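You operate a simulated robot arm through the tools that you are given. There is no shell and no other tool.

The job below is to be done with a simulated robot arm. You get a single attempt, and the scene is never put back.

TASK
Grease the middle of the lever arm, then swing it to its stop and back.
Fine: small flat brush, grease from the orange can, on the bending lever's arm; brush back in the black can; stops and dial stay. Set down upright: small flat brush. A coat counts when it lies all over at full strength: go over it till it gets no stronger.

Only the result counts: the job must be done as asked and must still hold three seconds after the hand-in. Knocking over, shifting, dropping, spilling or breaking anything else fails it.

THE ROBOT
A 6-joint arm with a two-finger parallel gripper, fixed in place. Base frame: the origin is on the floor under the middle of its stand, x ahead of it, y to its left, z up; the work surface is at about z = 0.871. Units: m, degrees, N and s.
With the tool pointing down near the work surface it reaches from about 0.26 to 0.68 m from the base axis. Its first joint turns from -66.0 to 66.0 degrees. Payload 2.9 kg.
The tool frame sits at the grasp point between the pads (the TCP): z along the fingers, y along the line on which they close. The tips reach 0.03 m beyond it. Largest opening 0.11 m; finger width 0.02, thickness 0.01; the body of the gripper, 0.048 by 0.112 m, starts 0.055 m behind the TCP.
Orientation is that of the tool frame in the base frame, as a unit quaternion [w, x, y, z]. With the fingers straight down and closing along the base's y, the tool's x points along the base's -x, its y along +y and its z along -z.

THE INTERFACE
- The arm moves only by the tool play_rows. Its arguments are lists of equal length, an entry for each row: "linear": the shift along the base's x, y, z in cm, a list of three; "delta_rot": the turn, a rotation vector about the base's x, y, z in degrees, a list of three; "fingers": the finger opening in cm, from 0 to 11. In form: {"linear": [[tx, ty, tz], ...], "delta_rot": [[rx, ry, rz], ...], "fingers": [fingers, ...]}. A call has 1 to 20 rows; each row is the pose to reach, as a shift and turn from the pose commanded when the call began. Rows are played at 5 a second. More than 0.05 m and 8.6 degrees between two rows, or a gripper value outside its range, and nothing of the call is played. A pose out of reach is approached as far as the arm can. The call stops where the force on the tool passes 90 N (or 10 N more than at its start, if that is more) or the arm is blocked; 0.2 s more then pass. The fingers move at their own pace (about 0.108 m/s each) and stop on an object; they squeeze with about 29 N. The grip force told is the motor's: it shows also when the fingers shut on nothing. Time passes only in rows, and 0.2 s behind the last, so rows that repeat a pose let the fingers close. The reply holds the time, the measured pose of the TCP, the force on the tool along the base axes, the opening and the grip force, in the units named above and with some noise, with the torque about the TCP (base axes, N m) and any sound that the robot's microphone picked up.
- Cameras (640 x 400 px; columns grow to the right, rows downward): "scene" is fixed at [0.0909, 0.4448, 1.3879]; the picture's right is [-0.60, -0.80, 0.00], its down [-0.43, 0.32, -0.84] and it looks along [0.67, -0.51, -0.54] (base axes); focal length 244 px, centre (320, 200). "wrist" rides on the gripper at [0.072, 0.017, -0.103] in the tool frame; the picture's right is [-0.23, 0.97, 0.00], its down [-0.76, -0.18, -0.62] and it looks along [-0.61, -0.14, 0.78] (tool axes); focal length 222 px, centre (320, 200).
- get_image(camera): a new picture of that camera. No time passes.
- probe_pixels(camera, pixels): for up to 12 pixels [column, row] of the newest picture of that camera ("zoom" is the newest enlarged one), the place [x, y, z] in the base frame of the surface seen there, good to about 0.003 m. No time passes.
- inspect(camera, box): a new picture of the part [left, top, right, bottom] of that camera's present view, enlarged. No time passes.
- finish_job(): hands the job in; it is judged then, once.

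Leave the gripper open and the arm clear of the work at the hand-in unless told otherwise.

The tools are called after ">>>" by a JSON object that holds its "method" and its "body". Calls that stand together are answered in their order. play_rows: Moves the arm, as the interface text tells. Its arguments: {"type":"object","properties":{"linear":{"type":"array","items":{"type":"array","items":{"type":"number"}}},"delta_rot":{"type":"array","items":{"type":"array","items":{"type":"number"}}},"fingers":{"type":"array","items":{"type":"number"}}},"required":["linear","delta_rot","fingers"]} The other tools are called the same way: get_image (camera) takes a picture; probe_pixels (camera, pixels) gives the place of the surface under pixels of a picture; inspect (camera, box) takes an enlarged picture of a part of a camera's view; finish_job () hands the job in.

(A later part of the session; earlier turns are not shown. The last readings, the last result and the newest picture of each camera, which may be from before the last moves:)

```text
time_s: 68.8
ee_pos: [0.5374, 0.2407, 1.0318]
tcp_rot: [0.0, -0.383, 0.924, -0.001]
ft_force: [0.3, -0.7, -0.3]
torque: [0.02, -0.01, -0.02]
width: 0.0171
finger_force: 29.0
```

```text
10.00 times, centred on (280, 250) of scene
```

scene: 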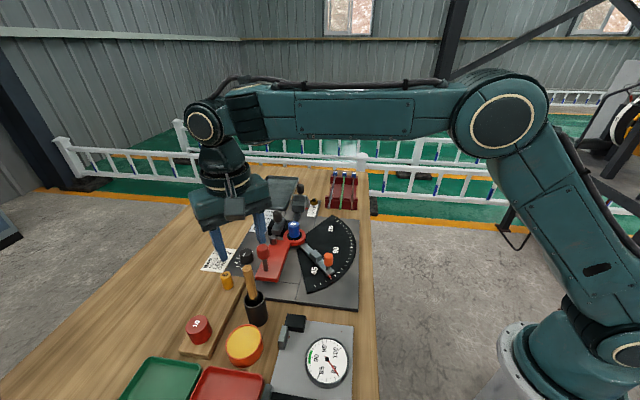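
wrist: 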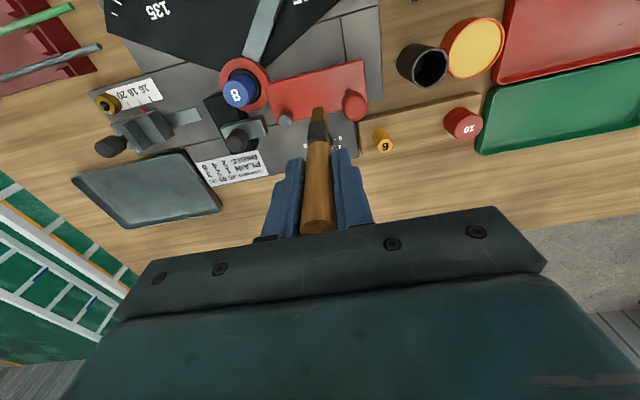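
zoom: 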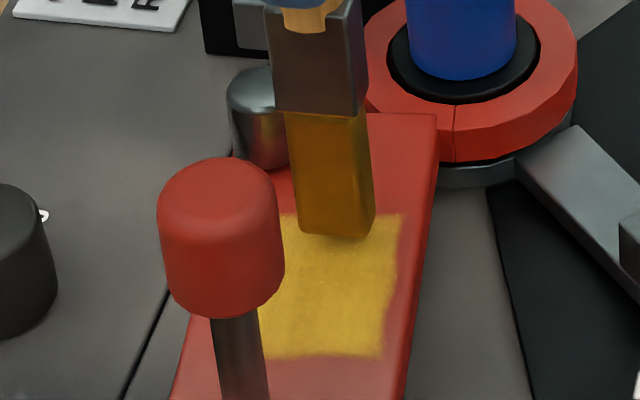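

Now the two near lanes, then lift.

>>> {"method": "play_rows", "body": {"linear": [[0.2, 0.13, 0], [0.2, 0.13, -0.53], [-0.99, 0.99, -0.53], [-2.17, 1.85, -0.53], [-3.36, 2.71, -0.53], [-2.17, 1.85, -0.53], [-0.99, 0.99, -0.53], [0.2, 0.13, -0.53], [0.2, 0.13, 0], [-0.32, -0.6, 0], [-0.32, -0.6, -0.53], [-1.51, 0.26, -0.53], [-2.69, 1.12, -0.53], [-3.88, 1.98, -0.53], [-2.69, 1.12, -0.53], [-1.51, 0.26, -0.53], [-0.32, -0.6, -0.53], [-0.32, -0.6, 1], [0.2, 2.0, 3], [0.73, 4.36, 4.5]], "delta_rot": [[0, 0, 0], [0, 0, 0], [0, 0, 0], [0, 0, 0], [0, 0, 0], [0, 0, 0], [0, 0, 0], [0, 0, 0], [0, 0, 0], [0, 0, 0], [0, 0, 0], [0, 0, 0], [0, 0, 0], [0, 0, 0], [0, 0, 0], [0, 0, 0], [0, 0, 0], [0, 0, 0], [0, 0, 0], [0, 0, 0]], "fingers": [0, 0, 0, 0, 0, 0, 0, 0, 0, 0, 0, 0, 0, 0, 0, 0, 0, 0, 0, 0]}}

>>> {"method": "inspect", "body": {"camera": "wrist", "box": [280, 40, 350, 100]}}

>>> {"method": "inspect", "body": {"camera": "wrist", "box": [260, 40, 360, 120]}}

>>> {"method": "inspect", "body": {"camera": "scene", "box": [220, 190, 360, 310]}}

```text
time_s: 73.0
ee_pos: [0.544, 0.2834, 1.077]
tcp_rot: [-0.002, -0.382, 0.924, 0.0]
ft_force: [-0.2, 0.6, -0.5]
torque: [-0.02, -0.03, -0.03]
width: 0.0172
finger_force: 29.1
```

```text
6.67 times, centred on (315, 70) of wrist
```

zoom: 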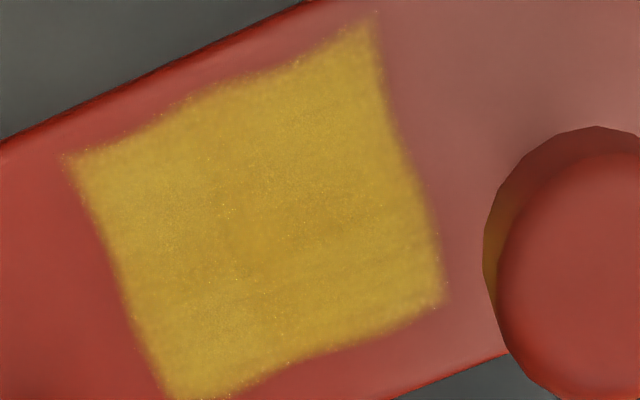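

```text
5.00 times, centred on (310, 80) of wrist
```

zoom: 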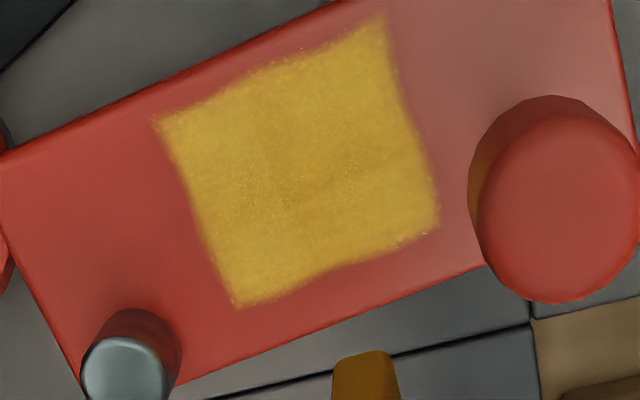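

```text
3.33 times, centred on (290, 250) of scene
```

zoom: 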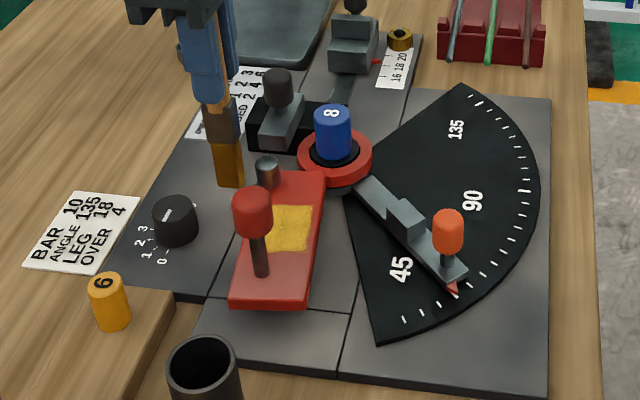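

The coat is even and no stronger than before the pass, so it is at full strength. Now I carry the brush back over the black can, rounding the red knob, and check it is still upright.

>>> {"method": "play_rows", "body": {"linear": [[-0.5, 1.0, 1.0], [-1.5, 2.7, 2.0], [-3.0, 4.3, 3.5], [-4.5, 5.7, 4.4], [-7.8, 7.0, 4.4], [-11, 8.25, 4.4], [-11, 8.25, 4.4]], "delta_rot": [[0, 0, 0], [0, 0, 0], [0, 0, 0], [0, 0, 0], [0, 0, 0], [0, 0, 0], [0, 0, 0]], "fingers": [0, 0, 0, 0, 0, 0, 0]}}

>>> {"method": "inspect", "body": {"camera": "scene", "box": [215, 200, 305, 330]}}

>>> {"method": "inspect", "body": {"camera": "wrist", "box": [260, 50, 380, 240]}}

```text
time_s: 74.6
ee_pos: [0.4335, 0.3646, 1.1219]
tcp_rot: [0.0, -0.383, 0.924, 0.0]
ft_force: [1.1, -0.4, 0.3]
torque: [0.0, 0.03, 0.03]
width: 0.0174
finger_force: 29.0
```

```text
3.08 times, centred on (260, 265) of scene
```

zoom: 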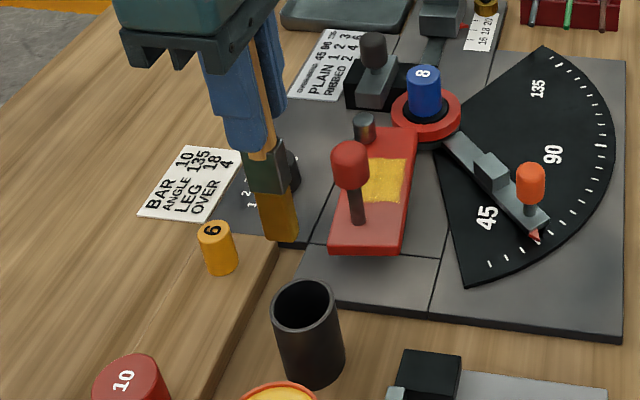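

```text
2.11 times, centred on (320, 145) of wrist
```

zoom: 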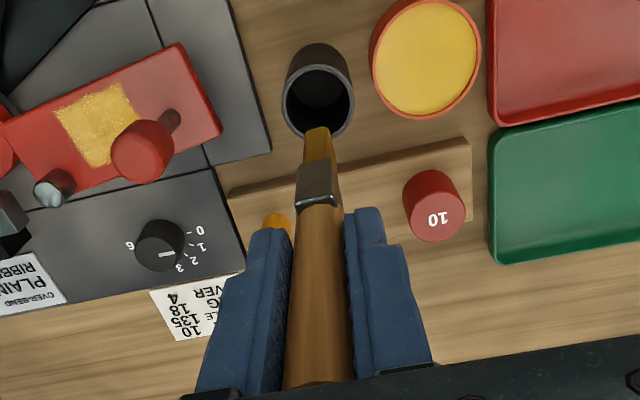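

I'll probe the brush edges at several heights for tilt, and re-check the can rim.

>>> {"method": "inspect", "body": {"camera": "scene", "box": [235, 215, 285, 305]}}

```text
4.44 times, centred on (260, 260) of scene
```

zoom: 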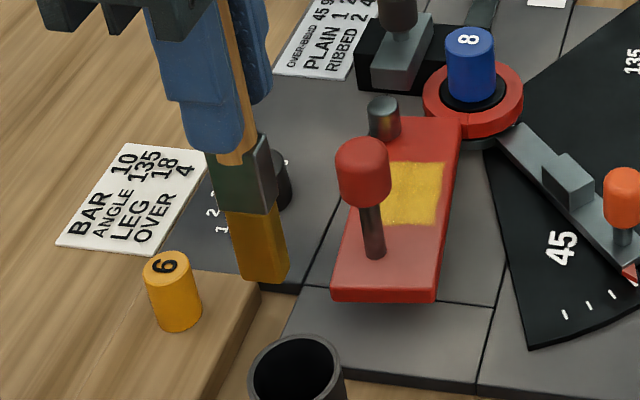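

>>> {"method": "probe_pixels", "body": {"camera": "zoom", "pixels": [[225, 18], [240, 90], [245, 140], [238, 205], [262, 200], [215, 200], [265, 270], [247, 270], [285, 262], [232, 50], [258, 125], [225, 160]]}}

>>> {"method": "probe_pixels", "body": {"camera": "zoom", "pixels": [[253, 375], [343, 372], [298, 336], [208, 165], [253, 170], [272, 145], [268, 195], [275, 205], [240, 160], [250, 230], [275, 230], [235, 230]]}}

>>> {"method": "inspect", "body": {"camera": "wrist", "box": [290, 70, 350, 150]}}

```text
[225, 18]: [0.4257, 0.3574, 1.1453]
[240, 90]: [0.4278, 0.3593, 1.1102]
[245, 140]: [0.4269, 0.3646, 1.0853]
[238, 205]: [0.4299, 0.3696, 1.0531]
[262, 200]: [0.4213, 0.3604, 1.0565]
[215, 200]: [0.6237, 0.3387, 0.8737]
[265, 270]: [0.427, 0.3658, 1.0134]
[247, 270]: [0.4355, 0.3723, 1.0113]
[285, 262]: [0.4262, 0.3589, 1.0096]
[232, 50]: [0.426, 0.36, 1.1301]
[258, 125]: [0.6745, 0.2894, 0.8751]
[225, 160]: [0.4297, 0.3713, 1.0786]
```

```text
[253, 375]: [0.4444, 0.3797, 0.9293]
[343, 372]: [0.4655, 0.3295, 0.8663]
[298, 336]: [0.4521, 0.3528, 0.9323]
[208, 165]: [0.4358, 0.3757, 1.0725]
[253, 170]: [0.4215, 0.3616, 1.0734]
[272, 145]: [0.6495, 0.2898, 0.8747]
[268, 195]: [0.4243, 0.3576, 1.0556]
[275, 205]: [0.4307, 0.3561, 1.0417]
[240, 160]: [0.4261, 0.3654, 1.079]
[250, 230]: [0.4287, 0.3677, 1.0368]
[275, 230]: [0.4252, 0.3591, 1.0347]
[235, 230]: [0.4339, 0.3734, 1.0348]
```

```text
5.00 times, centred on (320, 110) of wrist
```

zoom: 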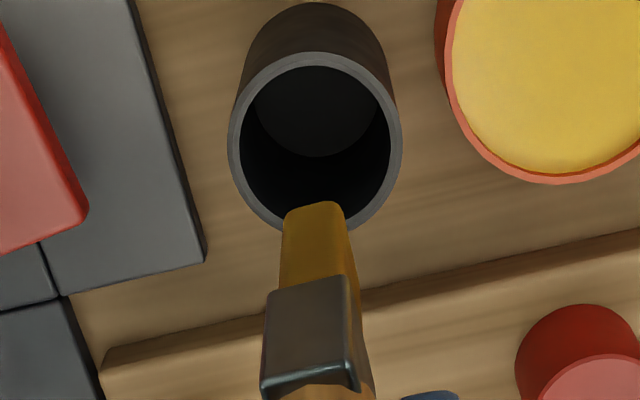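

The brush is upright within a couple of degrees. I'll probe the can rim from the wrist view.

>>> {"method": "probe_pixels", "body": {"camera": "zoom", "pixels": [[233, 140], [397, 140], [315, 57], [260, 210], [375, 200], [345, 235], [315, 120], [315, 215], [290, 210], [342, 210], [300, 260], [345, 260]]}}

```text
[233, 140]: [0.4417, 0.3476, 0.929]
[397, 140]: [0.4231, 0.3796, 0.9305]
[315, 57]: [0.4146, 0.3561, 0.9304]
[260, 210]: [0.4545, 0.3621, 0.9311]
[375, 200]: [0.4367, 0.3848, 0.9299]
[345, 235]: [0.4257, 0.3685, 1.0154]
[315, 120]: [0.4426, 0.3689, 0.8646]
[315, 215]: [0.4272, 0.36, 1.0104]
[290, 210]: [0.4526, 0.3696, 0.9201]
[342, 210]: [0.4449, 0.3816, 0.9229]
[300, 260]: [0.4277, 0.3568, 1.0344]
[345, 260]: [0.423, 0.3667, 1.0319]
```

The can centre is at (0.434, 0.3655), matching the brush position. I'll lower it slowly into the can.

>>> {"method": "play_rows", "body": {"linear": [[0, 0, -3], [0, 0, -5.5], [0, 0, -7], [0, 0, -8.5], [0, 0, -10], [0, 0, -11], [0, 0, -11.6], [0, 0, -11.6]], "delta_rot": [[0, 0, 0], [0, 0, 0], [0, 0, 0], [0, 0, 0], [0, 0, 0], [0, 0, 0], [0, 0, 0], [0, 0, 0]], "fingers": [0, 0, 0, 0, 0, 0, 0, 0]}}

>>> {"method": "inspect", "body": {"camera": "wrist", "box": [280, 60, 380, 200]}}

>>> {"method": "inspect", "body": {"camera": "scene", "box": [215, 220, 305, 340]}}

```text
time_s: 76.4
ee_pos: [0.4336, 0.3654, 1.0032]
tcp_rot: [0.0, -0.384, 0.924, 0.0]
ft_force: [-0.1, -0.2, -0.3]
torque: [0.02, -0.02, 0.0]
width: 0.0174
finger_force: 29.0
```

```text
2.86 times, centred on (330, 130) of wrist
```

zoom: 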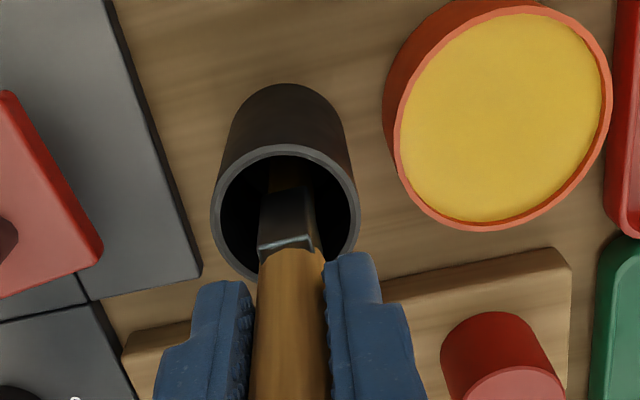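

```text
3.33 times, centred on (260, 280) of scene
```

zoom: 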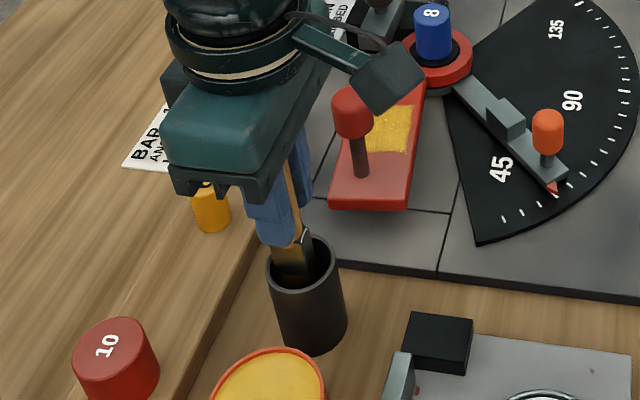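

The brush is inside the can without touching. I'll lower 5 mm more and read the force.

>>> {"method": "play_rows", "body": {"linear": [[0, 0, -0.2], [0, 0, -0.4], [0, 0, -0.5], [0, 0, -0.5]], "delta_rot": [[0, 0, 0], [0, 0, 0], [0, 0, 0], [0, 0, 0]], "fingers": [0, 0, 0, 0]}}

```text
time_s: 77.4
ee_pos: [0.4343, 0.3671, 0.9994]
tcp_rot: [0.0, -0.383, 0.924, 0.0]
ft_force: [0.5, 0.7, -1.2]
torque: [-0.02, 0.01, 0.0]
width: 0.0171
finger_force: 28.9
```

Still no floor contact. I'll go another 2 mm in small steps.

>>> {"method": "play_rows", "body": {"linear": [[0, 0, -0.1], [0, 0, -0.2], [0, 0, -0.2], [0, 0, -0.2]], "delta_rot": [[0, 0, 0], [0, 0, 0], [0, 0, 0], [0, 0, 0]], "fingers": [0, 0, 0, 0]}}

```text
time_s: 78.4
ee_pos: [0.4336, 0.3654, 0.9978]
tcp_rot: [0.0, -0.383, 0.924, 0.0]
ft_force: [0.7, -0.1, -1.6]
torque: [0.0, -0.01, -0.03]
width: 0.0176
finger_force: 28.7
```

Still free at z 0.9974. I'll go another 2 mm.

>>> {"method": "play_rows", "body": {"linear": [[0, 0, -0.1], [0, 0, -0.2], [0, 0, -0.2], [0, 0, -0.2]], "delta_rot": [[0, 0, 0], [0, 0, 0], [0, 0, 0], [0, 0, 0]], "fingers": [0, 0, 0, 0]}}

```text
time_s: 79.4
ee_pos: [0.4336, 0.3668, 0.9949]
tcp_rot: [0.001, -0.382, 0.924, 0.0]
ft_force: [0.0, -0.2, -0.5]
torque: [-0.02, 0.05, -0.01]
width: 0.017
finger_force: 28.7
```

Still free. Another 1 mm.

>>> {"method": "play_rows", "body": {"linear": [[0, 0, -0.05], [0, 0, -0.1], [0, 0, -0.1], [0, 0, -0.1]], "delta_rot": [[0, 0, 0], [0, 0, 0], [0, 0, 0], [0, 0, 0]], "fingers": [0, 0, 0, 0]}}

```text
time_s: 80.4
ee_pos: [0.4351, 0.3666, 0.9949]
tcp_rot: [0.0, -0.382, 0.924, 0.001]
ft_force: [0.3, 0.1, -1.3]
torque: [0.01, -0.01, -0.02]
width: 0.0173
finger_force: 28.8
```

>>> {"method": "play_rows", "body": {"linear": [[0, 0, -0.05], [0, 0, -0.1], [0, 0, -0.1], [0, 0, -0.1]], "delta_rot": [[0, 0, 0], [0, 0, 0], [0, 0, 0], [0, 0, 0]], "fingers": [0, 0, 0, 0]}}

```text
time_s: 81.4
ee_pos: [0.4342, 0.3666, 0.9935]
tcp_rot: [0.0, -0.383, 0.924, 0.0]
ft_force: [-0.8, 0.1, 0.0]
torque: [-0.02, -0.01, 0.02]
width: 0.017
finger_force: 29.1
```

Force is about zero at z 0.9934. One more millimetre.

>>> {"method": "play_rows", "body": {"linear": [[0, 0, -0.05], [0, 0, -0.1], [0, 0, -0.1], [0, 0, -0.1]], "delta_rot": [[0, 0, 0], [0, 0, 0], [0, 0, 0], [0, 0, 0]], "fingers": [0, 0, 0, 0]}}

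```text
time_s: 82.4
ee_pos: [0.4335, 0.3656, 0.992]
tcp_rot: [0.0, -0.383, 0.924, 0.0]
ft_force: [0.2, -0.7, -2.0]
torque: [0.0, 0.03, -0.02]
width: 0.0173
finger_force: 29.2
```

>>> {"method": "play_rows", "body": {"linear": [[0, 0, -0.05], [0, 0, -0.1], [0, 0, -0.1], [0, 0, -0.1]], "delta_rot": [[0, 0, 0], [0, 0, 0], [0, 0, 0], [0, 0, 0]], "fingers": [0, 0, 0, 0]}}

```text
time_s: 83.4
ee_pos: [0.4349, 0.3666, 0.9911]
tcp_rot: [0.0, -0.383, 0.924, 0.0]
ft_force: [0.9, -0.9, -0.6]
torque: [-0.02, -0.01, 0.03]
width: 0.0172
finger_force: 28.9
```

There's still no floor contact. I'll keep stepping down 1 mm at a time.

>>> {"method": "play_rows", "body": {"linear": [[0, 0, -0.05], [0, 0, -0.1], [0, 0, -0.1], [0, 0, -0.1]], "delta_rot": [[0, 0, 0], [0, 0, 0], [0, 0, 0], [0, 0, 0]], "fingers": [0, 0, 0, 0]}}

>>> {"method": "inspect", "body": {"camera": "wrist", "box": [280, 80, 360, 200]}}

>>> {"method": "inspect", "body": {"camera": "scene", "box": [235, 250, 295, 330]}}

```text
time_s: 84.4
ee_pos: [0.4363, 0.3662, 0.9921]
tcp_rot: [0.001, -0.383, 0.924, -0.001]
ft_force: [0.4, -0.4, -1.3]
torque: [0.03, -0.01, 0.02]
width: 0.0172
finger_force: 28.8
```

```text
3.33 times, centred on (320, 140) of wrist
```

zoom: 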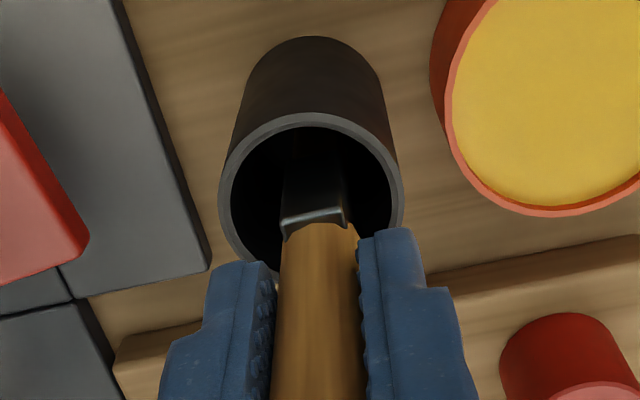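

```text
5.00 times, centred on (265, 290) of scene
```

zoom: 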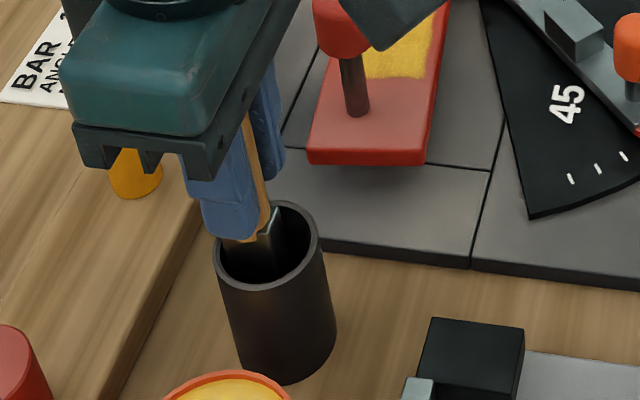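

I'll probe the ferrule top to compare with its original standing height, z 0.9435.

>>> {"method": "probe_pixels", "body": {"camera": "zoom", "pixels": [[270, 222], [278, 215], [230, 245], [262, 235], [245, 240], [235, 235], [225, 275], [318, 240], [268, 205], [272, 250], [255, 243], [280, 235]]}}

>>> {"method": "inspect", "body": {"camera": "wrist", "box": [300, 110, 340, 160]}}

```text
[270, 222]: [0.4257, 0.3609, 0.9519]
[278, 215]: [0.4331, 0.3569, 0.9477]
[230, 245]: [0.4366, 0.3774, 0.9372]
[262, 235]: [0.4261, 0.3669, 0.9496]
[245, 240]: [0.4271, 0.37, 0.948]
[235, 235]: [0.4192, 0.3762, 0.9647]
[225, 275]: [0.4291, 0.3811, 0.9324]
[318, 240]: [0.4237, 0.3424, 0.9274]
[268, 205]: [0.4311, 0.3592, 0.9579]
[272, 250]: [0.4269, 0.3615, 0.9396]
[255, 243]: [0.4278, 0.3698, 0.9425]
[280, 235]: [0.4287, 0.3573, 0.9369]
```

```text
8.00 times, centred on (320, 135) of wrist
```

zoom: 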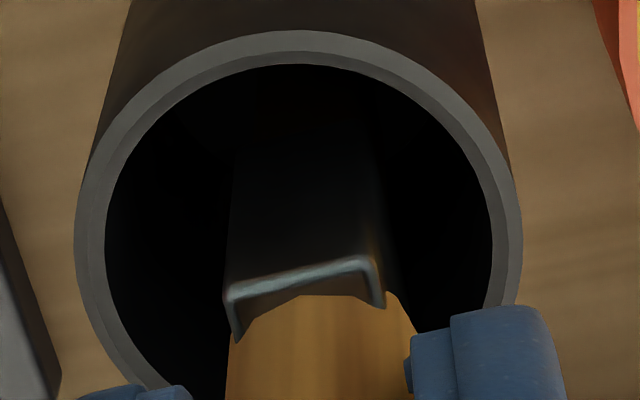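

>>> {"method": "probe_pixels", "body": {"camera": "zoom", "pixels": [[232, 300], [300, 280], [365, 265], [380, 300], [300, 300], [300, 260], [300, 50], [90, 220], [510, 220], [260, 320], [340, 310], [232, 330]]}}

```text
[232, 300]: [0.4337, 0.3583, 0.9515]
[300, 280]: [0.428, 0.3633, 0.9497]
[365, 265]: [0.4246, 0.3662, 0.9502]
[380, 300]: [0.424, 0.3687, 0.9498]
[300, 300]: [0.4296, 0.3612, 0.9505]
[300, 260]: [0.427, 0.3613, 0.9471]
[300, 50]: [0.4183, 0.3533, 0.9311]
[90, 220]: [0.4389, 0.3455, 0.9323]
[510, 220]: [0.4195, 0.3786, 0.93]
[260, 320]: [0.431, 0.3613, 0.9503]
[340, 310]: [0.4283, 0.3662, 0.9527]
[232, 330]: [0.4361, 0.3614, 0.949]
```

The ferrule top is at z 0.950, about 6 mm above its original standing height. I'll go down 4 mm, then feel for the floor.

>>> {"method": "play_rows", "body": {"linear": [[0, 0, -0.15], [0, 0, -0.3], [0, 0, -0.4], [0, 0, -0.4]], "delta_rot": [[0, 0, 0], [0, 0, 0], [0, 0, 0], [0, 0, 0]], "fingers": [0, 0, 0, 0]}}

```text
time_s: 85.4
ee_pos: [0.4346, 0.3674, 0.9867]
tcp_rot: [-0.001, -0.383, 0.924, 0.0]
ft_force: [-0.7, 0.1, 0.0]
torque: [0.01, -0.02, -0.01]
width: 0.017
finger_force: 29.2
```

>>> {"method": "play_rows", "body": {"linear": [[0, 0, -0.05], [0, 0, -0.1], [0, 0, -0.1], [0, 0, -0.1]], "delta_rot": [[0, 0, 0], [0, 0, 0], [0, 0, 0], [0, 0, 0]], "fingers": [0, 0, 0, 0]}}

```text
time_s: 86.4
ee_pos: [0.4348, 0.3659, 0.985]
tcp_rot: [0.0, -0.382, 0.924, 0.001]
ft_force: [0.3, 0.0, -0.8]
torque: [-0.02, -0.01, 0.03]
width: 0.0174
finger_force: 28.8
```

>>> {"method": "play_rows", "body": {"linear": [[0, 0, -0.05], [0, 0, -0.1], [0, 0, -0.1], [0, 0, -0.1]], "delta_rot": [[0, 0, 0], [0, 0, 0], [0, 0, 0], [0, 0, 0]], "fingers": [0, 0, 0, 0]}}

```text
time_s: 87.4
ee_pos: [0.4358, 0.3663, 0.9848]
tcp_rot: [0.001, -0.382, 0.924, -0.001]
ft_force: [0.5, 0.5, 2.4]
torque: [0.05, -0.01, -0.02]
width: 0.0171
finger_force: 29.1
```

The brush touches the can floor at 2.4 N and z 0.984, with the ferrule back at its original height. I'll open the fingers slowly and check that it stands.

>>> {"method": "play_rows", "body": {"linear": [[0, 0, 0], [0, 0, 0], [0, 0, 0], [0, 0, 0], [0, 0, 0], [0, 0, 0], [0, 0, 0]], "delta_rot": [[0, 0, 0], [0, 0, 0], [0, 0, 0], [0, 0, 0], [0, 0, 0], [0, 0, 0], [0, 0, 0]], "fingers": [1.7, 1.8, 2.0, 2.3, 2.8, 3.5, 4.0]}}

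>>> {"method": "inspect", "body": {"camera": "wrist", "box": [260, 80, 380, 240]}}

>>> {"method": "inspect", "body": {"camera": "scene", "box": [215, 220, 305, 340]}}

```text
time_s: 89.0
ee_pos: [0.435, 0.3664, 0.9854]
tcp_rot: [0.001, -0.383, 0.924, 0.0]
ft_force: [-0.8, 0.1, -0.2]
torque: [0.02, -0.01, 0.0]
width: 0.0399
finger_force: 0.1
```

```text
2.50 times, centred on (320, 160) of wrist
```

zoom: 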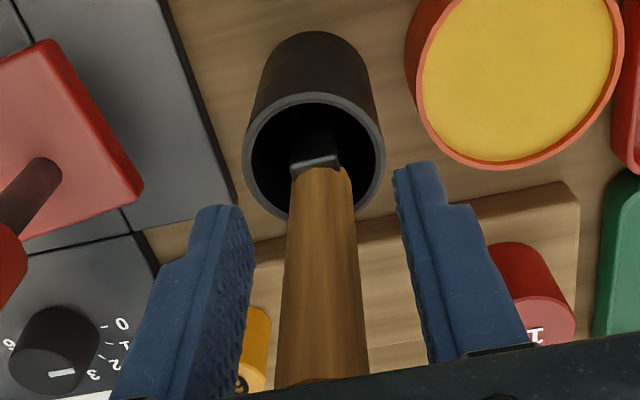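

```text
3.33 times, centred on (260, 280) of scene
```

zoom: 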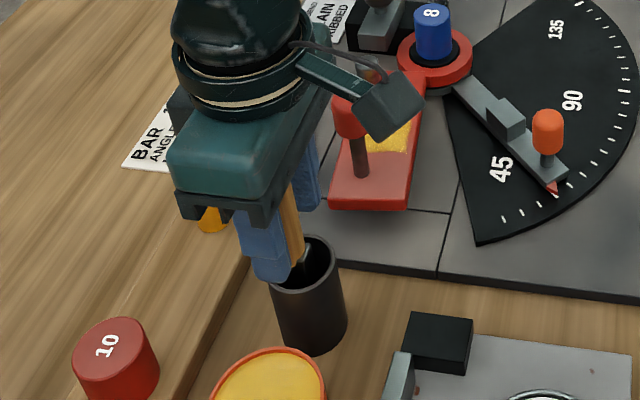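

The brush stands upright on its own. I'll open a little more and rise straight up clear of the handle.

>>> {"method": "play_rows", "body": {"linear": [[0, 0, 0], [0, 0, 1.5], [0, 0, 4], [0, 0, 7], [0, 0, 10], [0, 0, 13], [0, 0, 13]], "delta_rot": [[0, 0, 0], [0, 0, 0], [0, 0, 0], [0, 0, 0], [0, 0, 0], [0, 0, 0], [0, 0, 0]], "fingers": [5, 5, 5, 5, 5, 5, 5]}}

>>> {"method": "inspect", "body": {"camera": "scene", "box": [225, 240, 305, 340]}}

>>> {"method": "get_image", "body": {"camera": "wrist"}}

```text
time_s: 90.6
ee_pos: [0.4363, 0.3674, 1.1142]
tcp_rot: [0.0, -0.383, 0.924, 0.0]
ft_force: [0.5, -0.1, 0.8]
torque: [0.0, -0.02, 0.01]
width: 0.0502
finger_force: 0.1
```

```text
4.00 times, centred on (265, 290) of scene
```

zoom: 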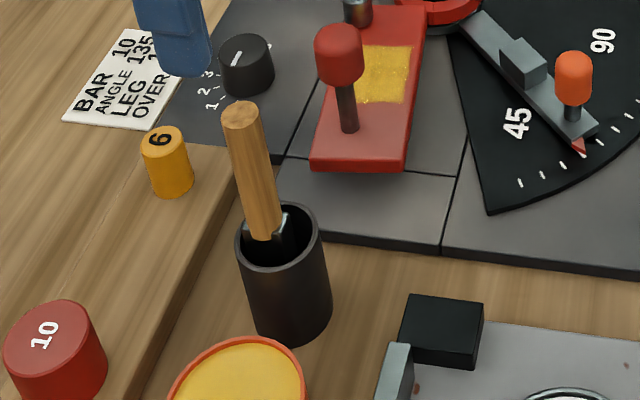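

```text
taken
```

wrist: 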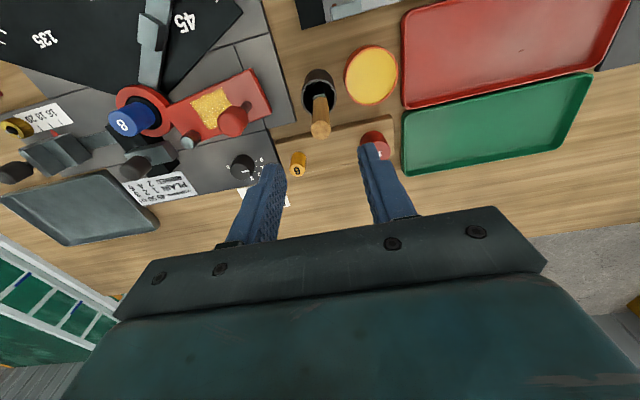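

The brush is back in the black can, upright. Next is the swing. I'll locate the red knob, lever edge, and stop block precisely.

>>> {"method": "inspect", "body": {"camera": "scene", "box": [240, 210, 340, 290]}}

```text
5.00 times, centred on (290, 250) of scene
```

zoom: 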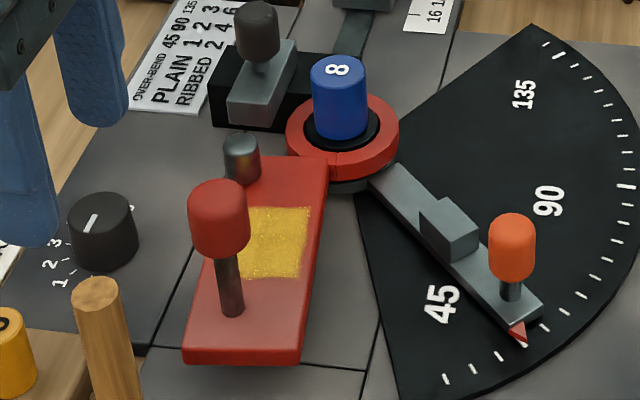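

>>> {"method": "probe_pixels", "body": {"camera": "zoom", "pixels": [[218, 190], [195, 215], [246, 215], [218, 245], [205, 190], [235, 190], [230, 300], [300, 355], [190, 355], [324, 165], [232, 310], [218, 205]]}}

>>> {"method": "probe_pixels", "body": {"camera": "zoom", "pixels": [[445, 210], [425, 205], [468, 225], [440, 235], [455, 250], [512, 225], [510, 290], [518, 330], [530, 305], [480, 275], [395, 170], [500, 310]]}}

```text
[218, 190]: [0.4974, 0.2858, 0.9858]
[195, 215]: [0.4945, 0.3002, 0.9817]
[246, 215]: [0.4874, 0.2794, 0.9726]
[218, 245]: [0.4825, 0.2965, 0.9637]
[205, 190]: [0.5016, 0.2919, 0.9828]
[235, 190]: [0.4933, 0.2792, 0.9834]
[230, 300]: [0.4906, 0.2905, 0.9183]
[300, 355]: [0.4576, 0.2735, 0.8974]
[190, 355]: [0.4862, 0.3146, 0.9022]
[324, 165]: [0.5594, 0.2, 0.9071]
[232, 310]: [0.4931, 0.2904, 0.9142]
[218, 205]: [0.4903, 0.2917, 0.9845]
```

```text
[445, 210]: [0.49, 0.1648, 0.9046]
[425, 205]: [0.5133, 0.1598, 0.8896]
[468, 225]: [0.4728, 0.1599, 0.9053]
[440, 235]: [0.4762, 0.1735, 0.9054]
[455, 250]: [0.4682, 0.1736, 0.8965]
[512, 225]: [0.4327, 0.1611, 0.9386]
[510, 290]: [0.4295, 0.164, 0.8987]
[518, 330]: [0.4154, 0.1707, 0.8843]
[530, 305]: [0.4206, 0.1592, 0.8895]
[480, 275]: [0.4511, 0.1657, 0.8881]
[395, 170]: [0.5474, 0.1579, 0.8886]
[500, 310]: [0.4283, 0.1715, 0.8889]
```

The knob is now at about (0.493, 0.2895) and the stop block's near side is at y about 0.175. I'll turn the gripper 97° so it closes along the swing direction, and come above the knob.

>>> {"method": "play_rows", "body": {"linear": [[0.5, -0.6, 0], [1, -1.3, 0], [1.5, -1.9, 0], [2, -2.5, 0], [2.5, -3.2, 0], [3, -3.8, 0], [3.5, -4.5, 0], [4, -5.1, 0], [4.5, -5.7, 0], [5, -6.4, -1], [5.5, -7.0, -2], [5.83, -7.6, -3], [5.83, -7.6, -3]], "delta_rot": [[0, 0, -8.1], [0, 0, -16.2], [0, 0, -24.3], [0, 0, -32.4], [0, 0, -40.5], [0, 0, -48.6], [0, 0, -56.7], [0, 0, -64.8], [0, 0, -72.9], [0, 0, -81], [0, 0, -89], [0, 0, -97], [0, 0, -97]], "fingers": [5, 5, 5, 5, 5, 5, 5, 5, 5, 5, 5, 5, 5]}}

>>> {"method": "get_image", "body": {"camera": "wrist"}}

>>> {"method": "get_image", "body": {"camera": "scene"}}

```text
time_s: 93.4
ee_pos: [0.494, 0.2901, 1.0864]
tcp_rot: [0.0, 0.438, 0.899, 0.001]
ft_force: [0.3, -0.3, -0.7]
torque: [0.01, 0.0, 0.04]
width: 0.0502
finger_force: 0.0
```

```text
taken
```

wrist: 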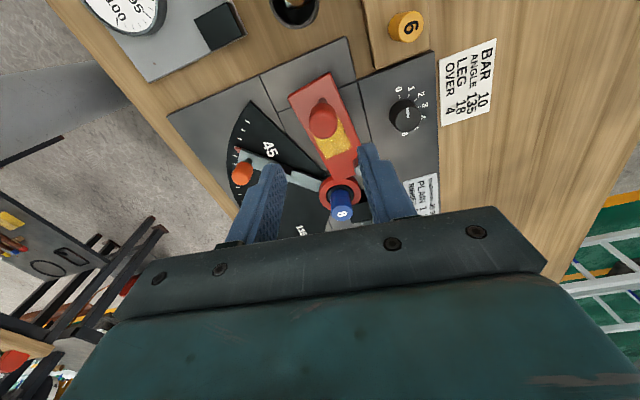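

```text
taken
```

scene: 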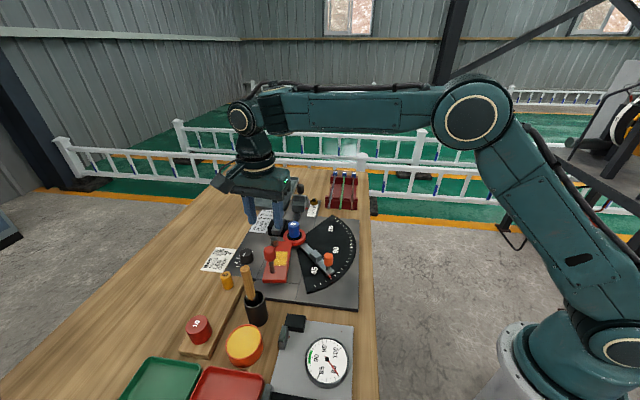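

The wrist view now shows the knob at (323,120) between the fingers, with the lever and stop. I'll zoom and probe.

>>> {"method": "inspect", "body": {"camera": "wrist", "box": [220, 70, 400, 230]}}

```text
2.50 times, centred on (310, 150) of wrist
```

zoom: 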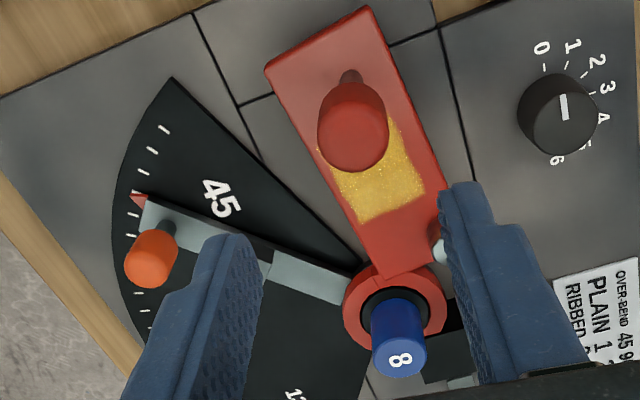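

>>> {"method": "probe_pixels", "body": {"camera": "zoom", "pixels": [[353, 145], [322, 140], [386, 140], [353, 115], [353, 168], [348, 82], [270, 72], [368, 10], [378, 275], [435, 265], [400, 358], [135, 198]]}}

>>> {"method": "probe_pixels", "body": {"camera": "zoom", "pixels": [[350, 95], [320, 110], [388, 115], [345, 285], [446, 300], [375, 350], [300, 275], [340, 300], [160, 210], [315, 148], [150, 255], [395, 262]]}}

```text
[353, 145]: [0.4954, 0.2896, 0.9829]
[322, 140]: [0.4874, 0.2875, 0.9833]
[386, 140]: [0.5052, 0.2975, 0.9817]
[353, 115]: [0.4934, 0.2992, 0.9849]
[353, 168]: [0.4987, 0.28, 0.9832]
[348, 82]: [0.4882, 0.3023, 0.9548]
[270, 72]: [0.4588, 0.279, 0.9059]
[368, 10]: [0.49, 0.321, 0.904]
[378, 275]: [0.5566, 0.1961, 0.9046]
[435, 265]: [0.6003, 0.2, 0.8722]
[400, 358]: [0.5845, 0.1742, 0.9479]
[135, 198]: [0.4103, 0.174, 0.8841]
```

```text
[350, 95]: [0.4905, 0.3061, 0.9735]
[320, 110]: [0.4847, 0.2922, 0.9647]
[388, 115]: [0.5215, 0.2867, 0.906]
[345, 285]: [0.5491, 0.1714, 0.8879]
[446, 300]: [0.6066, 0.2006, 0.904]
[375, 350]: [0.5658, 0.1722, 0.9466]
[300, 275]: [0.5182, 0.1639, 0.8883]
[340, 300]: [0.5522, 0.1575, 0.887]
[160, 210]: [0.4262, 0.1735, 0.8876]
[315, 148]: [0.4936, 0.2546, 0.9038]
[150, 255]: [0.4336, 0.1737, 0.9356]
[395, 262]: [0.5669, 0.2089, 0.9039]
```

The knob centre is at (0.4955, 0.2905) with its top at z 0.984. I'll lower the open fingers around it to z 0.978.

>>> {"method": "play_rows", "body": {"linear": [[0.2, 0.1, -3], [0.2, 0.1, -6], [0.2, 0.1, -8.5], [0.2, 0.1, -10.6], [0.2, 0.1, -10.6]], "delta_rot": [[0, 0, 0], [0, 0, 0], [0, 0, 0], [0, 0, 0], [0, 0, 0]], "fingers": [5, 5, 5, 5, 5]}}

>>> {"method": "inspect", "body": {"camera": "wrist", "box": [220, 60, 420, 230]}}

>>> {"method": "inspect", "body": {"camera": "scene", "box": [220, 190, 340, 300]}}

```text
time_s: 94.6
ee_pos: [0.4954, 0.2911, 0.978]
tcp_rot: [0.0, 0.438, 0.899, 0.0]
ft_force: [-0.2, -0.7, 1.4]
torque: [0.02, 0.0, 0.02]
width: 0.0501
finger_force: 0.0
```

```text
2.35 times, centred on (320, 145) of wrist
```

zoom: 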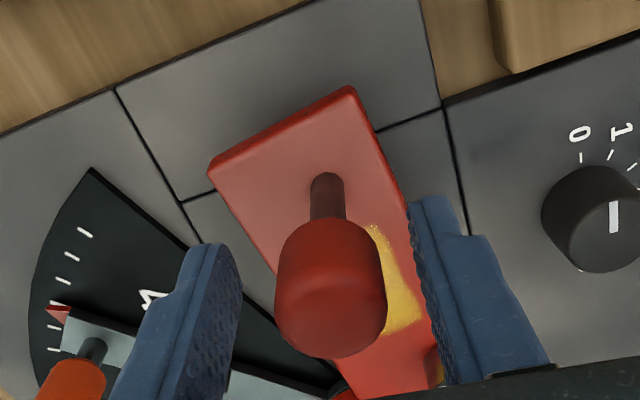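

```text
3.64 times, centred on (280, 245) of scene
```

zoom: 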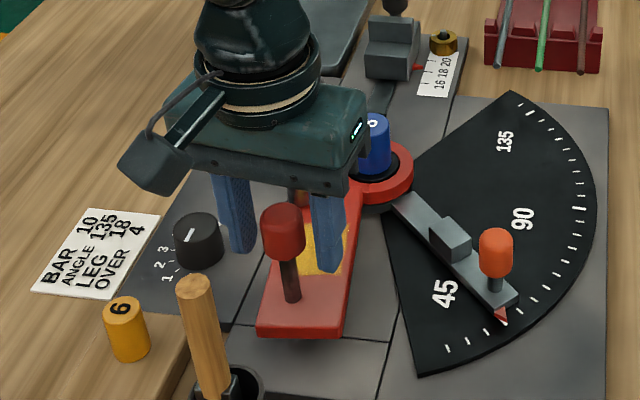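

The knob sits centred between the fingers. I'll close on it gently.

>>> {"method": "play_rows", "body": {"linear": [[0, 0, 0], [0, 0, 0], [0, 0, 0], [0, 0, 0], [0, 0, 0]], "delta_rot": [[0, 0, 0], [0, 0, 0], [0, 0, 0], [0, 0, 0], [0, 0, 0]], "fingers": [3.5, 2.8, 2.4, 2.0, 2.0]}}

>>> {"method": "inspect", "body": {"camera": "wrist", "box": [220, 60, 420, 230]}}

```text
time_s: 95.8
ee_pos: [0.4933, 0.2913, 0.9781]
tcp_rot: [0.0, 0.439, 0.899, 0.001]
ft_force: [0.1, 1.2, -0.8]
torque: [-0.02, -0.11, 0.04]
width: 0.0267
finger_force: 45.5
```

```text
2.35 times, centred on (320, 145) of wrist
```

zoom: 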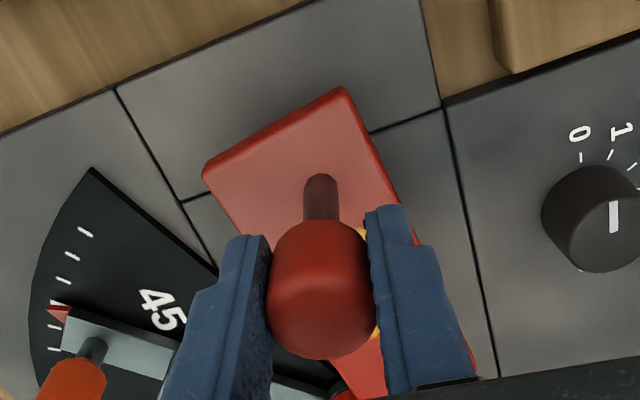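

The knob is gripped at 2.7 cm width. I'll swing the first 9° about the pivot toward the stop and check the forces.

>>> {"method": "play_rows", "body": {"linear": [[-0.2, -0.16, 0], [-0.599, -0.482, 0], [-1.171, -0.994, 0], [-1.716, -1.536, 0], [-1.716, -1.536, 0]], "delta_rot": [[0, 0, 1], [0, 0, 3], [0, 0, 6], [0, 0, 9], [0, 0, 9]], "fingers": [2, 2, 2, 2, 2]}}

>>> {"method": "inspect", "body": {"camera": "scene", "box": [240, 200, 360, 300]}}

```text
time_s: 97.0
ee_pos: [0.4778, 0.276, 0.9783]
tcp_rot: [-0.001, 0.366, 0.931, -0.001]
ft_force: [-0.2, -1.5, -12.3]
torque: [-0.46, -1.19, -0.15]
width: 0.0268
finger_force: 45.2
```

```text
4.00 times, centred on (300, 250) of scene
```

zoom: 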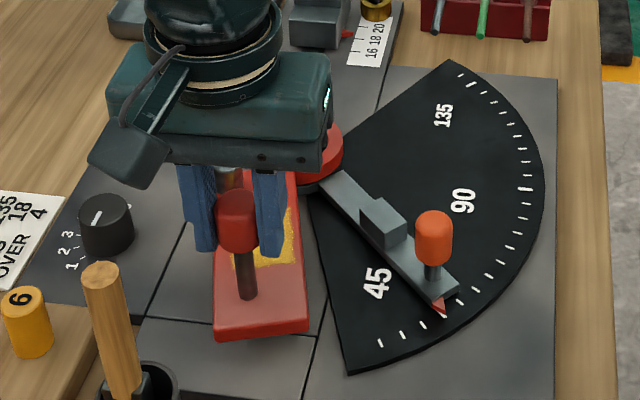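

Side force is small, but the tight grip binds vertically (-12 N). I'll loosen to a 2.9 cm cage around the knob so only the pushing finger acts, and read the forces.

>>> {"method": "play_rows", "body": {"linear": [[0, 0, 0], [0, 0, 0], [0, 0, 0]], "delta_rot": [[0, 0, 0], [0, 0, 0], [0, 0, 0]], "fingers": [2.9, 2.9, 2.9]}}

```text
time_s: 97.8
ee_pos: [0.4772, 0.2762, 0.9791]
tcp_rot: [0.001, 0.366, 0.931, 0.0]
ft_force: [0.2, 0.7, -0.2]
torque: [0.01, 0.01, 0.02]
width: 0.0291
finger_force: 0.2
```

The forces are now zero. I'll swing on to about 27° in small steps.

>>> {"method": "play_rows", "body": {"linear": [[-0.516, -0.569, 0], [-1.001, -1.165, 0], [-1.455, -1.785, 0], [-1.875, -2.429, 0], [-2.261, -3.093, 0], [-2.612, -3.776, 0], [-2.612, -3.776, 0]], "delta_rot": [[0, 0, 3], [0, 0, 6], [0, 0, 9], [0, 0, 12], [0, 0, 15], [0, 0, 18], [0, 0, 18]], "fingers": [2.9, 2.9, 2.9, 2.9, 2.9, 2.9, 2.9]}}

>>> {"method": "inspect", "body": {"camera": "scene", "box": [240, 200, 360, 300]}}

>>> {"method": "get_image", "body": {"camera": "wrist"}}

```text
time_s: 99.4
ee_pos: [0.4516, 0.2379, 0.9776]
tcp_rot: [0.0, 0.216, 0.976, 0.0]
ft_force: [0.4, -0.2, -0.6]
torque: [0.0, 0.03, 0.02]
width: 0.0293
finger_force: 0.7
```

```text
4.00 times, centred on (300, 250) of scene
```

zoom: 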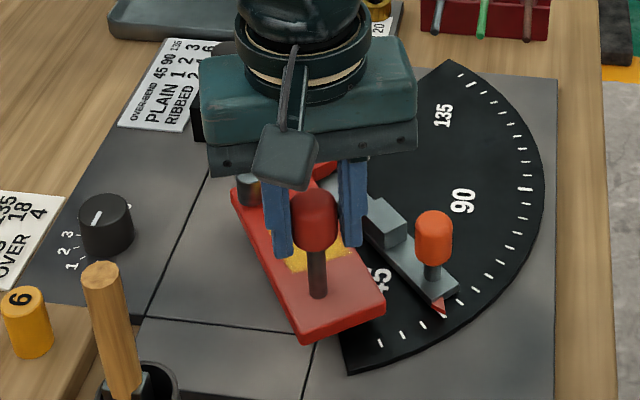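

```text
taken
```

wrist: 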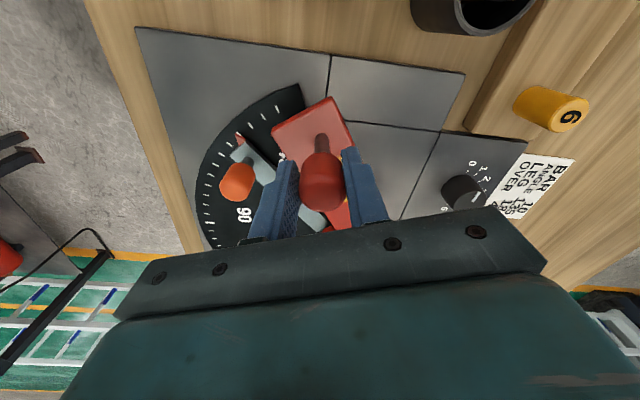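

The lever follows freely, with the gap to the stop block closing. I'll zoom in on the remaining gap.

>>> {"method": "inspect", "body": {"camera": "scene", "box": [295, 235, 345, 285]}}

>>> {"method": "inspect", "body": {"camera": "wrist", "box": [220, 90, 360, 240]}}

```text
8.00 times, centred on (320, 260) of scene
```

zoom: 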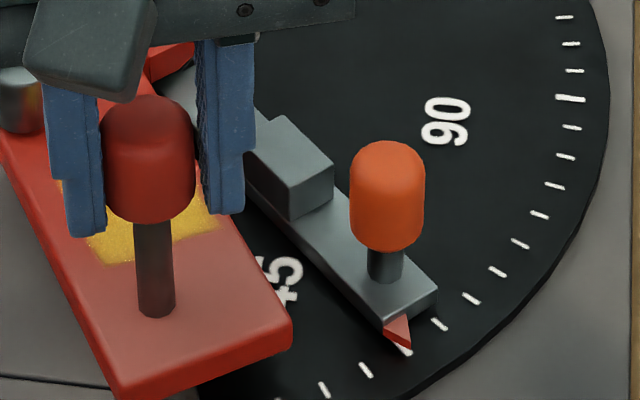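

```text
2.67 times, centred on (290, 165) of wrist
```

zoom: 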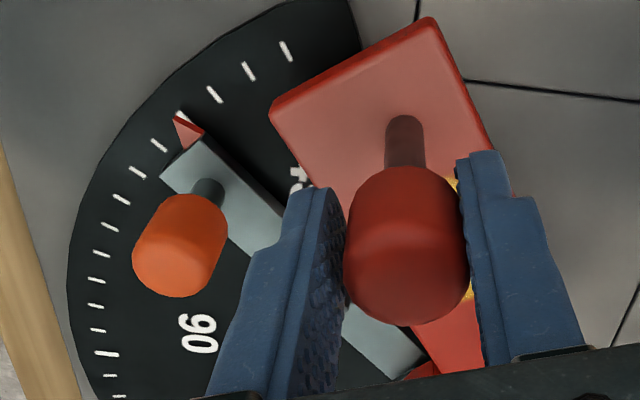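

>>> {"method": "probe_pixels", "body": {"camera": "zoom", "pixels": [[277, 108], [430, 22], [318, 180], [280, 220], [210, 150], [180, 135], [180, 230], [245, 200], [404, 190], [405, 250], [400, 345], [250, 245]]}}

>>> {"method": "inspect", "body": {"camera": "scene", "box": [295, 235, 345, 285]}}

>>> {"method": "probe_pixels", "body": {"camera": "zoom", "pixels": [[285, 325], [235, 225], [280, 125], [330, 160], [290, 185], [255, 155], [293, 215], [330, 200], [155, 310], [150, 100], [250, 260], [388, 150]]}}

```text
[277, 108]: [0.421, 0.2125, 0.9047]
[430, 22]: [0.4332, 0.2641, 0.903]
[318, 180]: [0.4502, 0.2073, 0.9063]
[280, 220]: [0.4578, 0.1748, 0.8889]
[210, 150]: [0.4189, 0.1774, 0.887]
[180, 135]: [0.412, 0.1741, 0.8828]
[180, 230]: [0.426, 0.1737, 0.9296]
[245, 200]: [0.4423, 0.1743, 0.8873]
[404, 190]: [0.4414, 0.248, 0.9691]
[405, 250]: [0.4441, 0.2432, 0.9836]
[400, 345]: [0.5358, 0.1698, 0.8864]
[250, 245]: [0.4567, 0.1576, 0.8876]
```

```text
8.00 times, centred on (320, 260) of scene
```

zoom: 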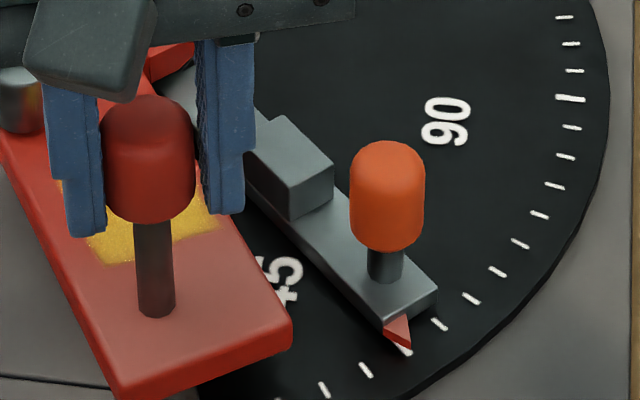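

```text
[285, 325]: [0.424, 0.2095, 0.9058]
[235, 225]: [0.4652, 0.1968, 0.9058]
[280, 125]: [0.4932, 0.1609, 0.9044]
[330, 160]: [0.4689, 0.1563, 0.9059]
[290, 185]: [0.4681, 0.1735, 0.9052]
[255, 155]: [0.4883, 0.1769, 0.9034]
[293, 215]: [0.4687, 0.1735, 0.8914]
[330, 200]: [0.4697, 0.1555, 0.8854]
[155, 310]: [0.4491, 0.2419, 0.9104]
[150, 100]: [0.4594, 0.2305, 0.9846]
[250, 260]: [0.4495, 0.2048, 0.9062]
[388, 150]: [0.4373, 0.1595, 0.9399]
```

There are about 12° left to contact with the block. I'll go on 8°, then creep.

>>> {"method": "play_rows", "body": {"linear": [[-0.16, -0.35, 0], [-0.315, -0.701, 0], [-0.455, -1.06, 0], [-0.592, -1.418, 0], [-0.756, -1.903, 0], [-0.756, -1.903, 0]], "delta_rot": [[0, 0, 1.5], [0, 0, 3], [0, 0, 4.5], [0, 0, 6], [0, 0, 8], [0, 0, 8]], "fingers": [2.9, 2.9, 2.9, 2.9, 2.9, 2.9]}}

>>> {"method": "inspect", "body": {"camera": "scene", "box": [295, 235, 345, 285]}}

>>> {"method": "inspect", "body": {"camera": "wrist", "box": [220, 90, 360, 240]}}

```text
time_s: 100.8
ee_pos: [0.4433, 0.2204, 0.9775]
tcp_rot: [0.0, 0.148, 0.989, 0.0]
ft_force: [-0.1, 1.0, 0.2]
torque: [0.0, 0.03, 0.02]
width: 0.0294
finger_force: 0.2
```

```text
8.00 times, centred on (320, 260) of scene
```

zoom: 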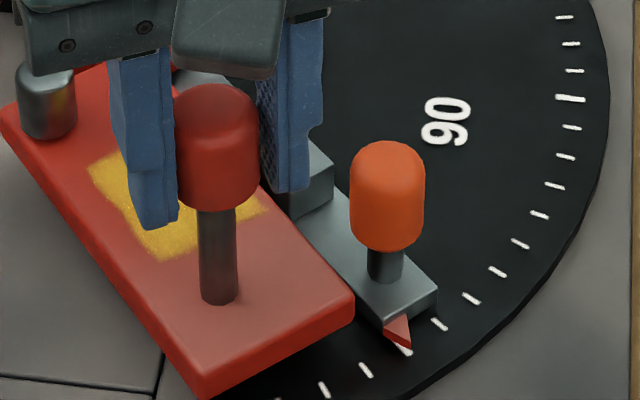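

```text
2.67 times, centred on (290, 165) of wrist
```

zoom: 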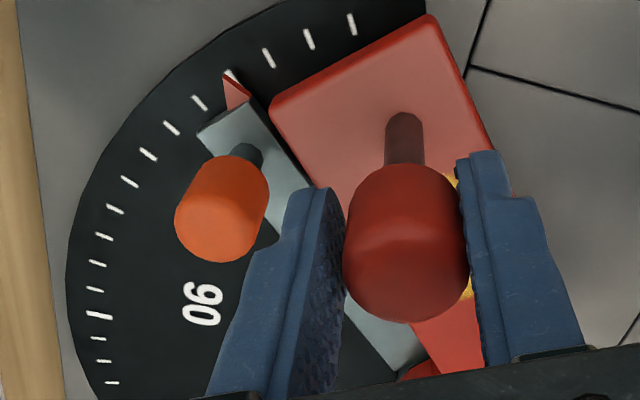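

The gap is small now. I'll creep 2° in half-degree steps and read the force.

>>> {"method": "play_rows", "body": {"linear": [[-0.038, -0.122, 0], [-0.076, -0.245, 0], [-0.112, -0.368, 0], [-0.147, -0.491, 0], [-0.147, -0.491, 0]], "delta_rot": [[0, 0, 0.5], [0, 0, 1], [0, 0, 1.5], [0, 0, 2], [0, 0, 2]], "fingers": [2.9, 2.9, 2.9, 2.9, 2.9]}}

>>> {"method": "inspect", "body": {"camera": "scene", "box": [295, 235, 345, 285]}}

```text
time_s: 102.0
ee_pos: [0.4424, 0.2139, 0.9808]
tcp_rot: [0.0, 0.131, 0.991, 0.0]
ft_force: [-0.4, 0.2, -0.7]
torque: [0.02, 0.05, -0.01]
width: 0.0295
finger_force: 0.1
```

```text
8.00 times, centred on (320, 260) of scene
```

zoom: 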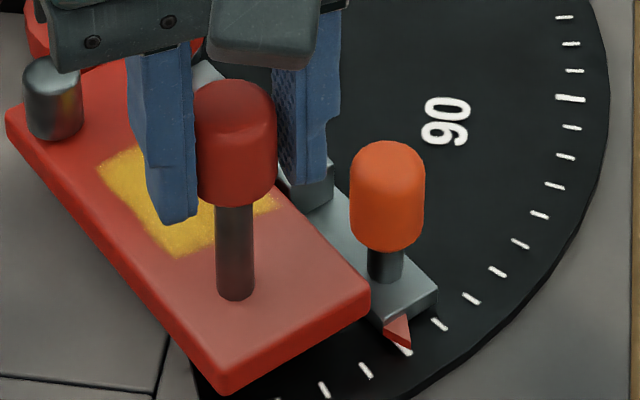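

There is no contact force yet. I'll creep another 1°.

>>> {"method": "play_rows", "body": {"linear": [[-0.034, -0.123, 0], [-0.067, -0.247, 0], [-0.067, -0.247, 0]], "delta_rot": [[0, 0, 0.5], [0, 0, 1], [0, 0, 1]], "fingers": [2.9, 2.9, 2.9]}}

>>> {"method": "inspect", "body": {"camera": "scene", "box": [305, 240, 340, 280]}}

```text
time_s: 102.8
ee_pos: [0.4403, 0.2122, 0.9782]
tcp_rot: [0.0, 0.122, 0.992, 0.0]
ft_force: [0.4, 1.5, -0.3]
torque: [-0.03, 0.01, -0.01]
width: 0.03
finger_force: 0.8
```

```text
10.00 times, centred on (322, 260) of scene
```

zoom: 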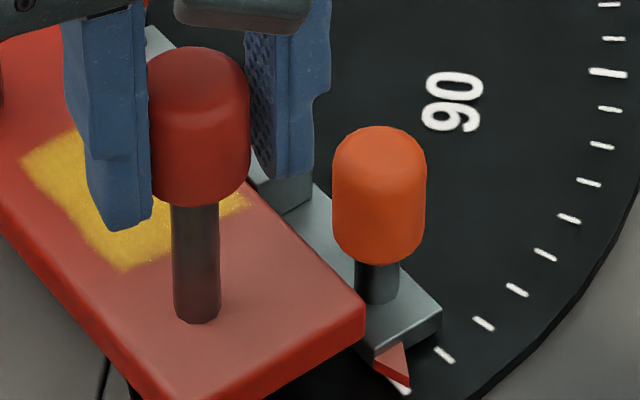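

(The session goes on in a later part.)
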